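You operate a simulated robot arm through the tools that you are given. There is no shell and no other tool. Be economical: measure what you need, move in short steps, check, and stop when the job is done.

You run a simulated robot arm. Do the job below in one go: nothing can be reset, and whatever is moved stays where it is left.

## Task
Stand the brown wooden tamper beside the yellow packet. It goes on the side that lies toward x -0.7, y +0.7 (a direction in the base frame), with about 3 cm between them.
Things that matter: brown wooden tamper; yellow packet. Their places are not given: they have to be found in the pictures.

The check looks at the end state, three seconds after you hand in, the way a careful person would. Anything else that was tipped, shoved, dropped, spilled or broken makes it a failure.

## Robot
A 7-joint arm with a two-finger parallel gripper, fixed in place. Base frame: the origin is at the foot of the arm, x ahead of it, y to its left, z up; the work surface is at about z = 0.75. Units: m, rad, N and s.
With the tool pointing down near the work surface it reaches from about 0.3 to 0.68 m from the base axis. Its first joint turns from -1.152 to 1.152 rad. Payload 1.57 kg.
Tool frame: the origin (TCP) lies between the finger pads and is the grasp point; the fingertips stand 0.03 m ahead of it; z points along the fingers, y is the line along which they close. The gripper opens to 0.11 m. The fingers are 0.024 m wide and 0.012 m thick; the gripper's body (0.048 by 0.112 m) begins 0.078 m behind the TCP.
Orientation is that of the tool frame in the base frame, as [roll, pitch, yaw] about the fixed x, y, z axes, in that order (R = Rz(yaw) Ry(pitch) Rx(roll)). With the fingers straight down and closing along the base's y, the tool's x points along the base's -x, its y along +y and its z along -z.

## Interface
- The arm moves only by the tool move_arm. Its argument "targets" is a list that holds one entry, the list of rows, each a list of 6 numbers: the shift along the tool's x, y, z in units of 40 mm (1.0 is 40 mm), then the turn, a rotation vector about the tool's x, y, z in units of 6 degrees (1.0 is 6 degrees). In form: [[[x, y, z, wx, wy, wz], ...]]. A call has 1 to 10 rows; each row shifts and turns the commanded pose from where the row before left it, along the tool's axes as they then stand. "grip" is the finger opening in m, from 0 to 0.11, set as the call begins (left out, the last holds). A call with a number of a shift or a turn outside -1 to 1 is refused whole. A row lasts 0.2 s, in which the tool goes at most 0.05 m and 0.15 rad; a call with a longer step from one row to the next is refused whole, and so is a gripper value outside its range. A pose out of reach is approached as far as the arm can. The call stops where the force on the tool passes 40 N (or 10 N more than at its start, if that is more) or the arm is blocked; 0.2 s more then pass. Each finger travels about 0.108 m/s and halts on what it meets, pressing with about 43 N; the grip force reading is that of the motor and also rises with nothing between the fingers. The clock runs only during rows and for 0.2 s after the last one: add rows that do not move to give the fingers time. It gives the time, the measured TCP pose, the force on the tool (base axes), the opening and the grip force at its end, in the units of the frame above (readings bear some noise).
- Cameras (640 x 400 px; columns grow to the right, rows downward): "scene" is fixed at [0.1505, -0.3806, 1.406]; the picture's right is [0.88, -0.47, 0.00], its down [-0.26, -0.50, -0.83] and it looks along [0.39, 0.73, -0.56] (base axes); focal length 362 px, centre (320, 200). "wrist" rides on the gripper at [-0.036, 0, -0.08] in the tool frame; the picture's right is [0.00, -1.00, 0.00], its down [0.97, 0.00, -0.24] and it looks along [0.24, 0.00, 0.97] (tool axes); focal length 218 px, centre (320, 200).
- get_image(camera): a new picture of that camera. It takes no simulated time.
- point_at(camera, pixels): for up to 12 pixels [column, row] of the newest picture of that camera ("zoom" is the newest enlarged one), the place [x, y, z] in the base frame of the surface seen there, good to about 0.002 m. It takes no simulated time.
- inspect(camera, box): a new picture of the part [left, top, right, bottom] of that camera's present view, enlarged. It takes no simulated time.
- sign_off(): hands the job in; it is judged then, once.

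Keep the steps short. Do not move on a guess: measure, check each grasp and each placing, and mend mistakes. In all there are 60 turns and 30 pictures (those below and enlarged ones count). Leave the gripper open and the arm clear of the work at the hand-in unless told otherwise, and finish with a single line.

The tools are called after ">>>" as a command line: name --argument value ..., lists and objects as JSON in quotes. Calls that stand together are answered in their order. move_arm: Moves the arm, as the interface text tells. Its arguments: {"type":"object","properties":{"targets":{"type":"array","items":{"type":"array","items":{"type":"array","items":{"type":"number"}}}},"grip":{"type":"number"}},"required":["targets"]} The other tools are called the same way: get_image (camera) takes a picture; point_at (camera, pixels) gives the place of the surface under pixels of a picture; inspect (camera, box) takes an enlarged picture of a part of a camera's view; sign_off () hands the job in.

At the start:

```text
time: 0.0
eef_pos: [0.456, 0.1227, 1.0043]
orientation: [3.142, -0.001, -3.141]
wrist_force: [-0.7, 0.1, -0.4]
finger_gap: 0.1102
grip_force: 0.1
```

scene: 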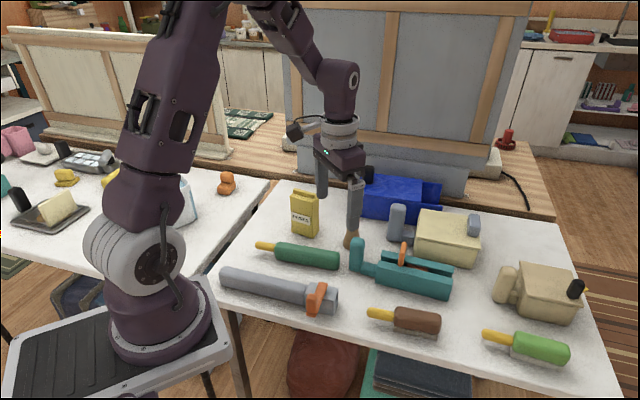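
wrist: 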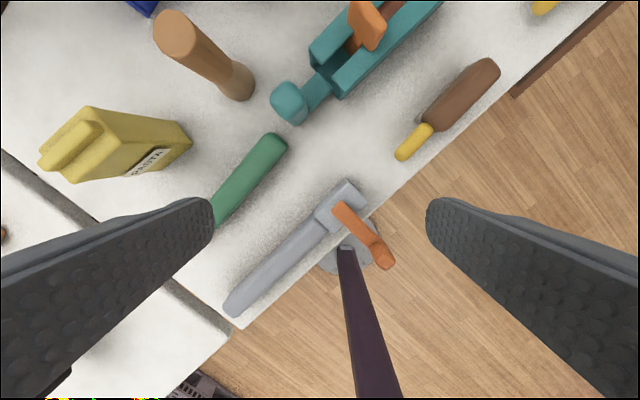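

I see a brown, cylinder-shaped tamper near wrist pixel (205,55) and the yellow packet near (115,145). I'll enlarge the scene there and measure points in the wrist view.

>>> inspect --camera "scene" --box '[270, 160, 430, 260]'

>>> point_at --camera "wrist" --pixels '[[175, 35], [160, 30], [195, 40], [175, 15], [238, 85], [232, 98], [252, 85], [60, 150], [75, 180], [190, 145], [180, 122], [90, 108]]'

```text
4.00 times, centred on (350, 210) of scene
```

zoom: 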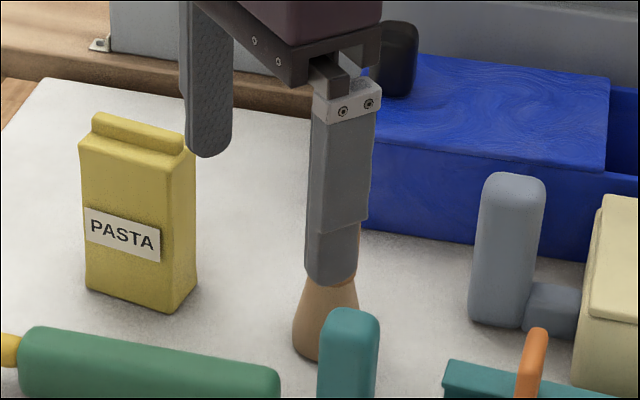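

```text
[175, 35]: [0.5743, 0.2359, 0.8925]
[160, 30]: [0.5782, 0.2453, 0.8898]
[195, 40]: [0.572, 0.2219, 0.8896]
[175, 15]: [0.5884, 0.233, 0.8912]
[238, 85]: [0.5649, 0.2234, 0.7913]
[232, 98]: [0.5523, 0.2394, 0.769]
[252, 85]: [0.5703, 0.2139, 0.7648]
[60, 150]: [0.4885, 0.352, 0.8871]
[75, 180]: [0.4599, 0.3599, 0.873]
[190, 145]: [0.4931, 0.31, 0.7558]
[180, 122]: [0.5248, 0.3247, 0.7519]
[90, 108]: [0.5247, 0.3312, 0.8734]
```

The tamper stands at about (0.579, 0.233) with its top at z 0.892. The packet is near (0.495, 0.335). I'll move up and over the packet, staying high, to see it and the target area.

>>> move_arm --targets '[[[-0.3, 1, -0.3, 0, 0, 0], [-0.3, 1, -0.3, 0, 0, 0], [-0.3, 1, -0.3, 0, 0, 0], [-0.3, 1, -0.3, 0, 0, 0], [-0.3, 0.8, -0.3, 0, 0, 0]]]'

>>> get_image --camera "wrist"

>>> inspect --camera "scene" --box '[230, 160, 390, 260]'

```text
time: 1.2
eef_pos: [0.5158, 0.3139, 1.0629]
orientation: [-3.142, 0.0, 3.141]
wrist_force: [0.8, 0.6, -0.1]
finger_gap: 0.1099
grip_force: 0.1
```

```text
26 pictures are left
```

wrist: 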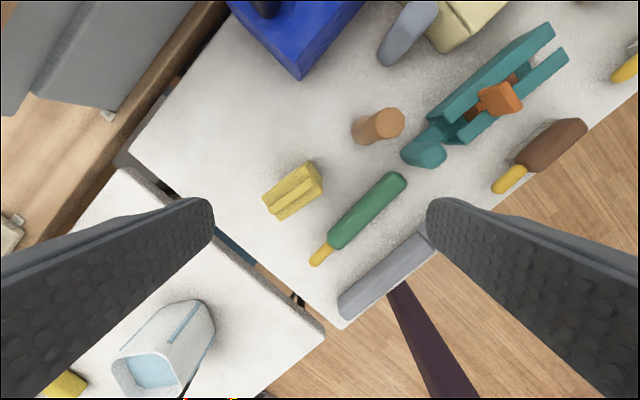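

```text
4.00 times, centred on (310, 210) of scene
```

zoom: 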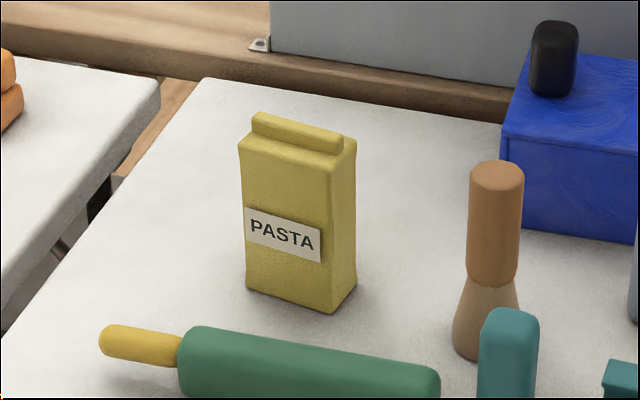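

Both objects are now in clear view. I'll enlarge the wrist view around the packet and measure the corners.

>>> inspect --camera "wrist" --box '[210, 90, 410, 215]'

>>> point_at --camera "wrist" --pixels '[[264, 203], [310, 163], [321, 186], [278, 219], [271, 208], [312, 172], [215, 222], [165, 182], [270, 280], [230, 210], [250, 205], [260, 235]]'

```text
3.20 times, centred on (310, 152) of wrist
```

zoom: 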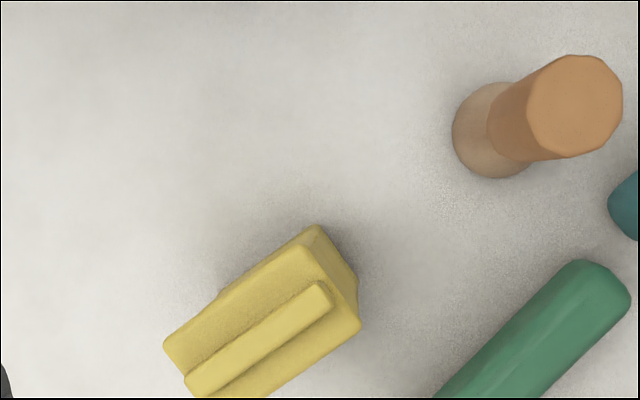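

```text
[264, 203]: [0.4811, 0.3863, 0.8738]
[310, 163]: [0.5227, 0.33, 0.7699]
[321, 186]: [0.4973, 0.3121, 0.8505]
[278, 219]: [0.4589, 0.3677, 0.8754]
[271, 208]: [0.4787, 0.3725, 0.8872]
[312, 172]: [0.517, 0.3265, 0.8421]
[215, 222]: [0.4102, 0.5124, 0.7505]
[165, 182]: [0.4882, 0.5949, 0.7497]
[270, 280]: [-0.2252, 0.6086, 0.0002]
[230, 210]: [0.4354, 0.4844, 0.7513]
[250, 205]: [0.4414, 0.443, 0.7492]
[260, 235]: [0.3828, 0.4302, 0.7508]
```

I'll get finer points on the zoomed view: the packet's top corners, and the tamper's top and base rim.

>>> point_at --camera "zoom" --pixels '[[168, 346], [314, 230], [355, 324], [325, 292], [195, 383], [575, 105], [534, 105], [618, 105], [575, 60], [575, 152], [456, 135], [500, 176]]'

>>> inspect --camera "wrist" --box '[200, 150, 360, 250]'

```text
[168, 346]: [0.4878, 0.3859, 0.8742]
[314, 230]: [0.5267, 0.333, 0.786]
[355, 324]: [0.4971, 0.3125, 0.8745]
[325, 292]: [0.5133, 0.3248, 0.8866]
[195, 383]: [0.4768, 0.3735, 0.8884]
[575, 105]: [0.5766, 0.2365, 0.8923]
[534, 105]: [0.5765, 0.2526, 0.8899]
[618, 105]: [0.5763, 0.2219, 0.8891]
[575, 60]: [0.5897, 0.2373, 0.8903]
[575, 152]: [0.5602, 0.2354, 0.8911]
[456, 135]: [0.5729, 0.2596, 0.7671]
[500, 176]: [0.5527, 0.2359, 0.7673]
```

```text
4.00 times, centred on (280, 200) of wrist
```

zoom: 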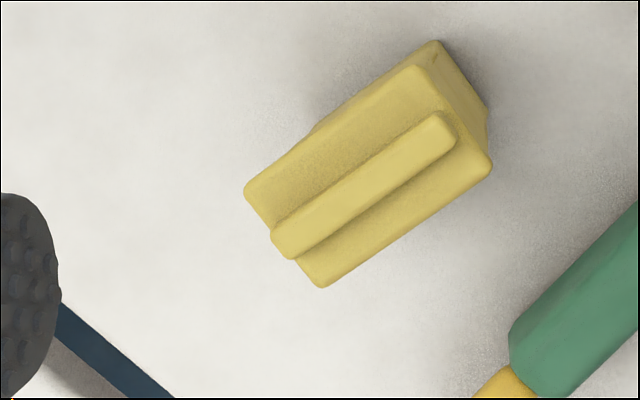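

>>> point_at --camera "zoom" --pixels '[[248, 190], [322, 284], [488, 163], [420, 70], [285, 245], [447, 125], [365, 185], [200, 330], [100, 280], [60, 385], [150, 398], [230, 380]]'

```text
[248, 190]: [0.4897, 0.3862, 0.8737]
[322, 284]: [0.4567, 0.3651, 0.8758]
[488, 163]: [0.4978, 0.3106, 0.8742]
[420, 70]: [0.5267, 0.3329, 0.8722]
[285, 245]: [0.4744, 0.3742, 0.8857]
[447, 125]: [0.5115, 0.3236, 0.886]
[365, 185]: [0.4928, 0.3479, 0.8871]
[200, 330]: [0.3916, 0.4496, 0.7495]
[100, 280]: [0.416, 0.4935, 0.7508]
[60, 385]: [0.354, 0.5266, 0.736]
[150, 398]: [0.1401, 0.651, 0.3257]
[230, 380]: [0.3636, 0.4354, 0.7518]
```

The tamper axis is at about (0.575, 0.237), with a handle radius of 0.016 and a base radius of about 0.024. The packet centre is (0.493, 0.349), and its long axis lies nearly along the asked direction. The target is therefore about (0.430, 0.411). Before descending I'll check the height of the teal knob near the tamper (wrist ~(425,155)), the tamper's base, and the tops of nearby objects.

>>> point_at --camera "wrist" --pixels '[[425, 155], [408, 152], [435, 146], [425, 143], [440, 125], [352, 132], [360, 143], [366, 144], [360, 118], [300, 70], [395, 45], [400, 180]]'

```text
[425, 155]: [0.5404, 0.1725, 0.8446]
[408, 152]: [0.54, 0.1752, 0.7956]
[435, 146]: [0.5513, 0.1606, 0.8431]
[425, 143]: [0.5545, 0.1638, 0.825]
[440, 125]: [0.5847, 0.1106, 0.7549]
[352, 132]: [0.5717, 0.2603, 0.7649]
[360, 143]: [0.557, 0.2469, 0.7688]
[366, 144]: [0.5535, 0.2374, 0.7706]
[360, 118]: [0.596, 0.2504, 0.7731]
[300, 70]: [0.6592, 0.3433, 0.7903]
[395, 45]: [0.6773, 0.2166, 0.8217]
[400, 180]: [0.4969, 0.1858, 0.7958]
```

The teal knob is at (0.543, 0.168) with its top at 0.847. A 0.06 opening, closing along (0.7, 0.7), clears it. I'll turn the tool 45° and narrow the fingers while still high.

>>> move_arm --targets '[[[0, 0, 0, 0, 0, 1], [0, 0, 0, 0, 0, 1], [0, 0, 0, 0, 0, 1], [0, 0, 0, 0, 0, 1], [0, 0, 0, 0, 0, 1], [0, 0, 0, 0, 0, 1], [0, 0, 0, 0, 0, 1], [0, 0, 0, 0, 0, 0.5], [0, 0, 0, 0, 0, 0]]]' --grip 0.062

```text
time: 3.2
eef_pos: [0.5149, 0.3149, 1.064]
orientation: [3.142, -0.001, 2.357]
wrist_force: [0.4, 0.0, 0.4]
finger_gap: 0.062
grip_force: 0.1
```

The tool is turned to yaw 2.357. Next I'll move above the tamper and partway down, stopping with the tips still above it.

>>> move_arm --targets '[[[-0.813, -0.105, 0, 0, 0, 0], [-0.813, -0.105, 0, 0, 0, 0], [-0.813, -0.105, 0, 0, 0, 0], [0, 0, 1, 0, 0, 0], [0, 0, 1, 0, 0, 0], [0, 0, 0.6, 0, 0, 0], [0, 0, 0, 0, 0, 0]]]'

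>>> get_image --camera "wrist"

```text
time: 4.8
eef_pos: [0.573, 0.2392, 0.9587]
orientation: [-3.141, 0.0, 2.356]
wrist_force: [0.1, 0.0, -0.7]
finger_gap: 0.0619
grip_force: 0.0
```

```text
22 pictures are left
```

wrist: 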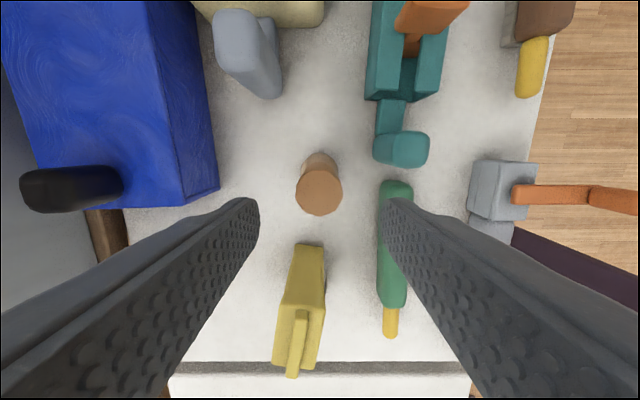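

The tamper sits centred between the fingers at (319,190). I'll measure its top once more before descending.

>>> point_at --camera "wrist" --pixels '[[300, 192], [338, 192], [319, 174], [319, 211], [319, 192], [310, 155], [330, 157]]'

```text
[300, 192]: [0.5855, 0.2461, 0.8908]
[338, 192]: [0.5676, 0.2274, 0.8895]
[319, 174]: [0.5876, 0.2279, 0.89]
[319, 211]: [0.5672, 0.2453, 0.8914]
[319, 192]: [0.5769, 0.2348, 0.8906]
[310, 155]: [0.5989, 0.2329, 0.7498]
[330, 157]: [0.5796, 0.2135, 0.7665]
```

The top's centre is (0.577, 0.237). I'll correct by about 5 mm and descend to TCP z ≈ 0.862.

>>> move_arm --targets '[[[-0.12, 0.03, 0, 0, 0, 0], [0, 0, 0.6, 0, 0, 0], [0, 0, 0.6, 0, 0, 0], [0, 0, 0.6, 0, 0, 0], [0, 0, 0.62, 0, 0, 0], [0, 0, 0, 0, 0, 0]]]'

```text
time: 6.2
eef_pos: [0.5788, 0.233, 0.8629]
orientation: [-3.141, 0.0, 2.357]
wrist_force: [0.1, -1.2, -0.2]
finger_gap: 0.0619
grip_force: 0.0
```

No contact, and the height is right. I'll nudge 3 mm back and close.

>>> move_arm --targets '[[[0.08, 0, 0, 0, 0, 0], [0, 0, 0, 0, 0, 0]]]'

>>> move_arm --targets '[[[0, 0, 0, 0, 0, 0], [0, 0, 0, 0, 0, 0], [0, 0, 0, 0, 0, 0]]]' --grip 0.0

```text
time: 6.8
eef_pos: [0.5773, 0.2376, 0.8625]
orientation: [-3.141, 0.001, 2.356]
wrist_force: [0.3, -0.7, -0.5]
finger_gap: 0.0622
grip_force: 0.0
```

```text
time: 7.6
eef_pos: [0.5779, 0.2366, 0.8626]
orientation: [-3.141, -0.001, 2.356]
wrist_force: [-0.8, -0.8, 2.2]
finger_gap: 0.0328
grip_force: 41.1
```

The fingers halted at 0.0328 m with 41 N, which matches the handle. I'll lift 0.168 m straight up and check.

>>> move_arm --targets '[[[0, 0, -0.3, 0, 0, 0], [0, 0, -0.7, 0, 0, 0], [0, 0, -0.8, 0, 0, 0], [0, 0, -0.8, 0, 0, 0], [0, 0, -0.8, 0, 0, 0], [0, 0, -0.8, 0, 0, 0], [0, 0, 0, 0, 0, 0]]]'

>>> inspect --camera "scene" --box '[230, 100, 430, 225]'

```text
time: 9.2
eef_pos: [0.5815, 0.2357, 1.0323]
orientation: [3.141, 0.0, 2.356]
wrist_force: [-0.5, 0.5, -1.4]
finger_gap: 0.0328
grip_force: 40.5
```

```text
3.20 times, centred on (330, 162) of scene
```

zoom: 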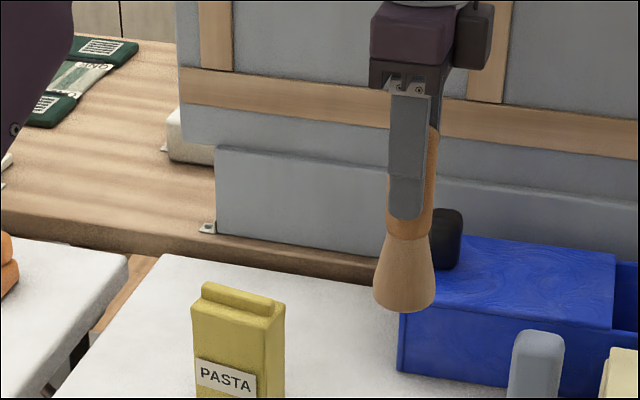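

The tamper is held upright, its base at z ≈ 0.92, above the packet's top at 0.889. I'll raise it a bit more and carry it to above (0.430, 0.411).

>>> move_arm --targets '[[[0, 0, -0.6, 0, 0, 0], [0.4, 0.06, 0, 0, 0, 0], [0.8, 0.06, 0, 0, 0, 0], [0.8, 0.06, 0, 0, 0, 0], [0.8, 0.06, 0, 0, 0, 0], [0.8, 0.06, 0, 0, 0, 0], [0.8, 0.06, 0, 0, 0, 0], [0.8, 0.06, 0, 0, 0, 0], [0.578, 0, 0, 0, 0, 0], [0, 0, 0, 0, 0, 0]]]'

>>> get_image --camera "wrist"

>>> get_image --camera "scene"

```text
time: 11.4
eef_pos: [0.4261, 0.412, 1.0551]
orientation: [3.141, -0.001, 2.356]
wrist_force: [0.0, 0.3, -1.0]
finger_gap: 0.0329
grip_force: 41.2
```

```text
20 pictures are left
```

wrist: 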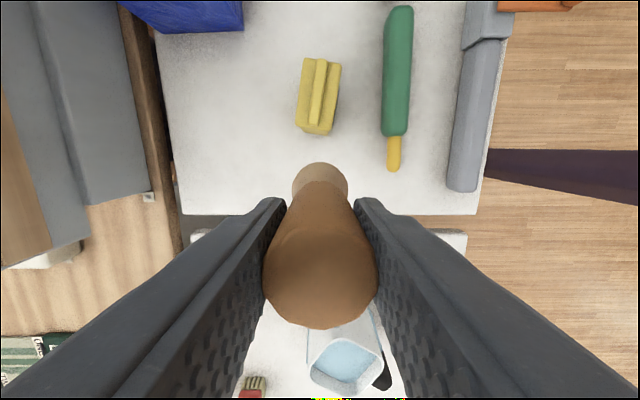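

```text
19 pictures are left
```

scene: 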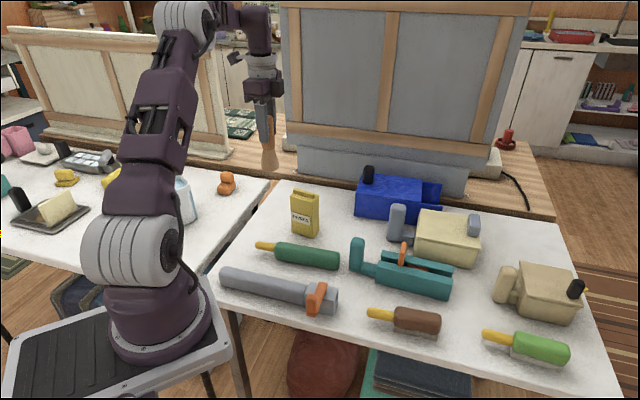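

The tamper is above the target. The table edge shows at wrist row ~213, so I'll measure the edge and the packet again before lowering.

>>> point_at --camera "wrist" --pixels '[[230, 210], [400, 210], [270, 190], [370, 190], [297, 126], [331, 134], [305, 60], [340, 64], [275, 168], [365, 168]]'

```text
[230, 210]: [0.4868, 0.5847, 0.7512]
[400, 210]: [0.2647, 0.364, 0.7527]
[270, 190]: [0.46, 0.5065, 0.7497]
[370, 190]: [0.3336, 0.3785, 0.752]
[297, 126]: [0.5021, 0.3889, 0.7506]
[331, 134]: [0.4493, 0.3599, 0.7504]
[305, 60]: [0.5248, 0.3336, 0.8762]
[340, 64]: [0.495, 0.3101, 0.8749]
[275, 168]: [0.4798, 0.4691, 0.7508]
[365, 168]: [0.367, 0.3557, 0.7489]
```

The edge is 8 cm beyond the target, which is safe. I'll lower to TCP z ≈ 0.872, about 1 cm above the table, with a small correction.

>>> move_arm --targets '[[[-0.07, 0.05, 0, 0, 0, 0], [0, 0, 0.8, 0, 0, 0], [0, 0, 0.8, 0, 0, 0], [0, 0, 0.8, 0, 0, 0], [0, 0, 0.8, 0, 0, 0], [0, 0, 0.8, 0, 0, 0], [0, 0, 0.55, 0, 0, 0], [0, 0, 0, 0, 0, 0], [0, 0, 0, 0, 0, 0]]]'

>>> inspect --camera "scene" --box '[220, 130, 380, 230]'

```text
time: 13.4
eef_pos: [0.4286, 0.4117, 0.8732]
orientation: [3.14, 0.001, 2.357]
wrist_force: [0.9, -0.2, -1.8]
finger_gap: 0.0331
grip_force: 41.3
```

```text
4.00 times, centred on (300, 180) of scene
```

zoom: 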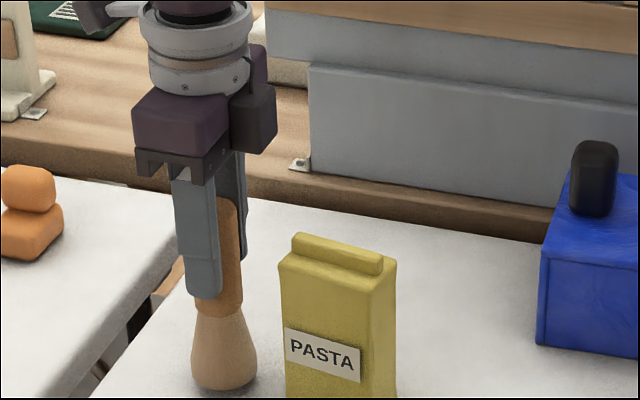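

It is upright, clear of the packet, and about 1 cm above the table. I'll lower slowly the last centimetre.

>>> move_arm --targets '[[[0, 0, 0.08, 0, 0, 0], [0, 0, 0.08, 0, 0, 0], [0, 0, 0.06, 0, 0, 0], [0, 0, 0.03, 0, 0, 0], [0, 0, 0, 0, 0, 0], [0, 0, 0, 0, 0, 0]]]'

```text
time: 14.8
eef_pos: [0.4289, 0.4109, 0.8635]
orientation: [3.141, 0.001, 2.356]
wrist_force: [0.3, 0.5, -2.1]
finger_gap: 0.0329
grip_force: 40.9
```

Not yet touching, as the z force is unchanged. I'll go 1–2 mm further in tiny steps.

>>> move_arm --targets '[[[0, 0, 0.02, 0, 0, 0], [0, 0, 0.02, 0, 0, 0], [0, 0, 0, 0, 0, 0], [0, 0, 0, 0, 0, 0]]]'

```text
time: 15.8
eef_pos: [0.4291, 0.4114, 0.8633]
orientation: [3.139, 0.0, 2.355]
wrist_force: [0.7, -3.1, 10.4]
finger_gap: 0.033
grip_force: 41.0
```

The 10 N upward force shows the base is on the table. I'll open the fingers to 0.06 while staying still.

>>> move_arm --targets '[[[0, 0, 0, 0, 0, 0], [0, 0, 0, 0, 0, 0], [0, 0, 0, 0, 0, 0]]]' --grip 0.06

>>> inspect --camera "scene" --box '[220, 140, 380, 240]'

```text
time: 16.6
eef_pos: [0.4283, 0.4115, 0.8615]
orientation: [3.141, 0.0, 2.354]
wrist_force: [-0.1, 0.6, -0.6]
finger_gap: 0.06
grip_force: 0.0
```

```text
4.00 times, centred on (300, 190) of scene
```

zoom: 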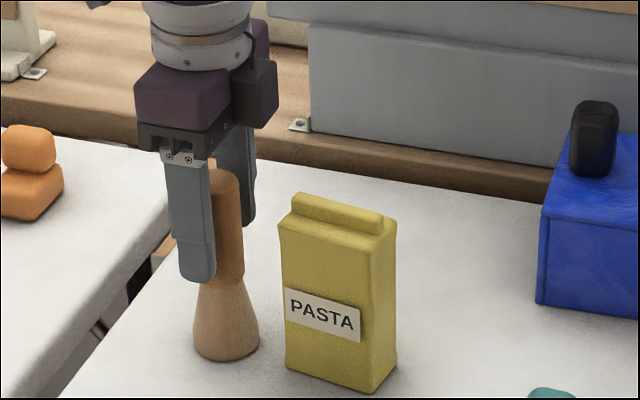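

The tamper stands free between the open fingers. I'll lift straight up, back off along -d while high, and check.

>>> move_arm --targets '[[[0, 0, -0.4, 0, 0, 0], [0, 0, -0.8, 0, 0, 0], [0, 0, -0.8, 0, 0, 0], [0, 0, -0.8, 0, 0, 0], [0, 0, -0.8, 0, 0, 0], [0, 0, -0.8, 0, 0, 0], [-1, 0, -0.2, 0, 0, 0], [-1, 0, 0, 0, 0, 0], [-0.5, 0, 0, 0, 0, 0], [0, 0, 0, 0, 0, 0]]]'

>>> get_image --camera "wrist"

>>> get_image --camera "scene"

```text
time: 18.8
eef_pos: [0.5007, 0.3406, 1.0462]
orientation: [-3.141, 0.0, 2.357]
wrist_force: [-0.1, 0.1, 0.3]
finger_gap: 0.0602
grip_force: 0.0
```

```text
16 pictures are left
```

wrist: 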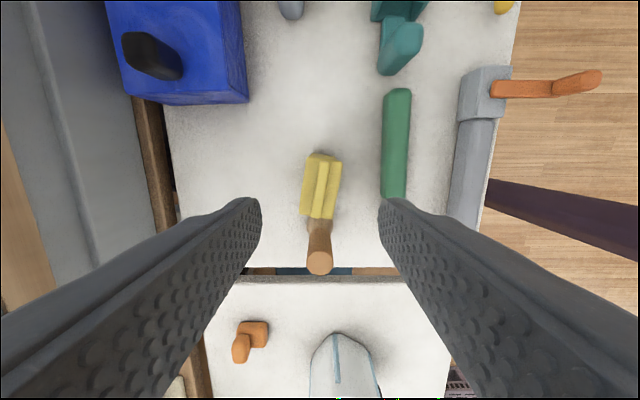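

```text
15 pictures are left
```

scene: 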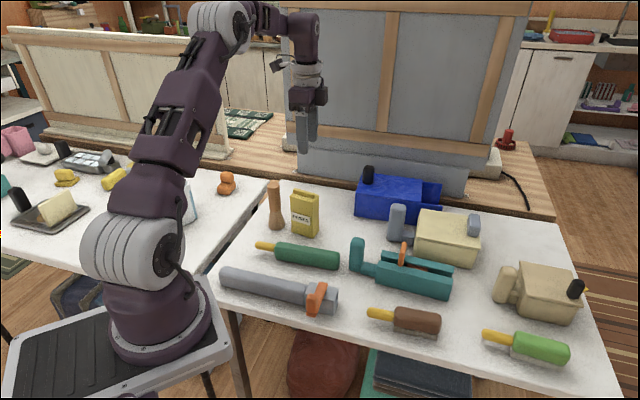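

I'll measure the tamper's top and the packet's corners to confirm the gap.

>>> point_at --camera "wrist" --pixels '[[319, 262], [309, 262], [330, 262], [303, 212], [332, 218], [340, 161], [312, 157]]'

>>> inspect --camera "scene" --box '[240, 170, 336, 245]'

```text
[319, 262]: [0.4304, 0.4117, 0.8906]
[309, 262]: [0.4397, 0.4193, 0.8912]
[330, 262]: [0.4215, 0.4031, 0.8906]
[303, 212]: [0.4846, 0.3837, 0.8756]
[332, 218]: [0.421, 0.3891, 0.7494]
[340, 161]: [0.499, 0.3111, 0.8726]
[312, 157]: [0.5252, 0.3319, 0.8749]
```

```text
5.33 times, centred on (288, 208) of scene
```

zoom: 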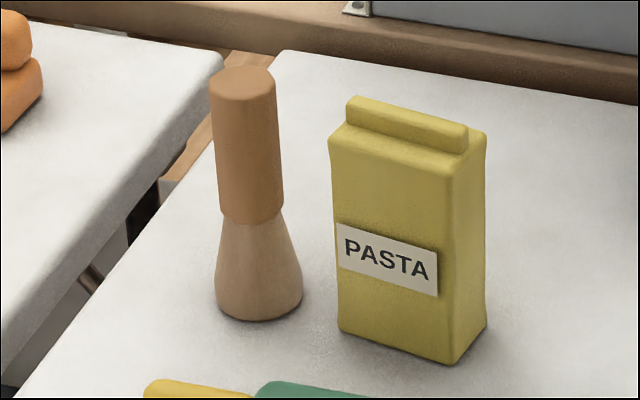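

The tamper stands upright at (0.430, 0.412), about 3 cm from the packet. The packet hasn't moved and everything else is in place. I'll open the gripper fully and rise clear.

>>> move_arm --targets '[[[0, 0, -0.6, 0, 0, 0], [0, 0, -0.6, 0, 0, 0], [0, 0, 0, 0, 0, 0]]]' --grip 0.11

```text
time: 19.6
eef_pos: [0.5005, 0.3412, 1.094]
orientation: [-3.141, -0.001, 2.355]
wrist_force: [0.1, -0.2, 0.3]
finger_gap: 0.1103
grip_force: 0.0
```

The gripper is open and the arm is clear, so I'm handing in.

>>> sign_off

```text
The job is handed in.
```

The brown wooden tamper stands upright at about (0.430, 0.412), on the (-0.7, +0.7) side of the yellow packet with a gap of about 3 cm, and nothing else was moved.
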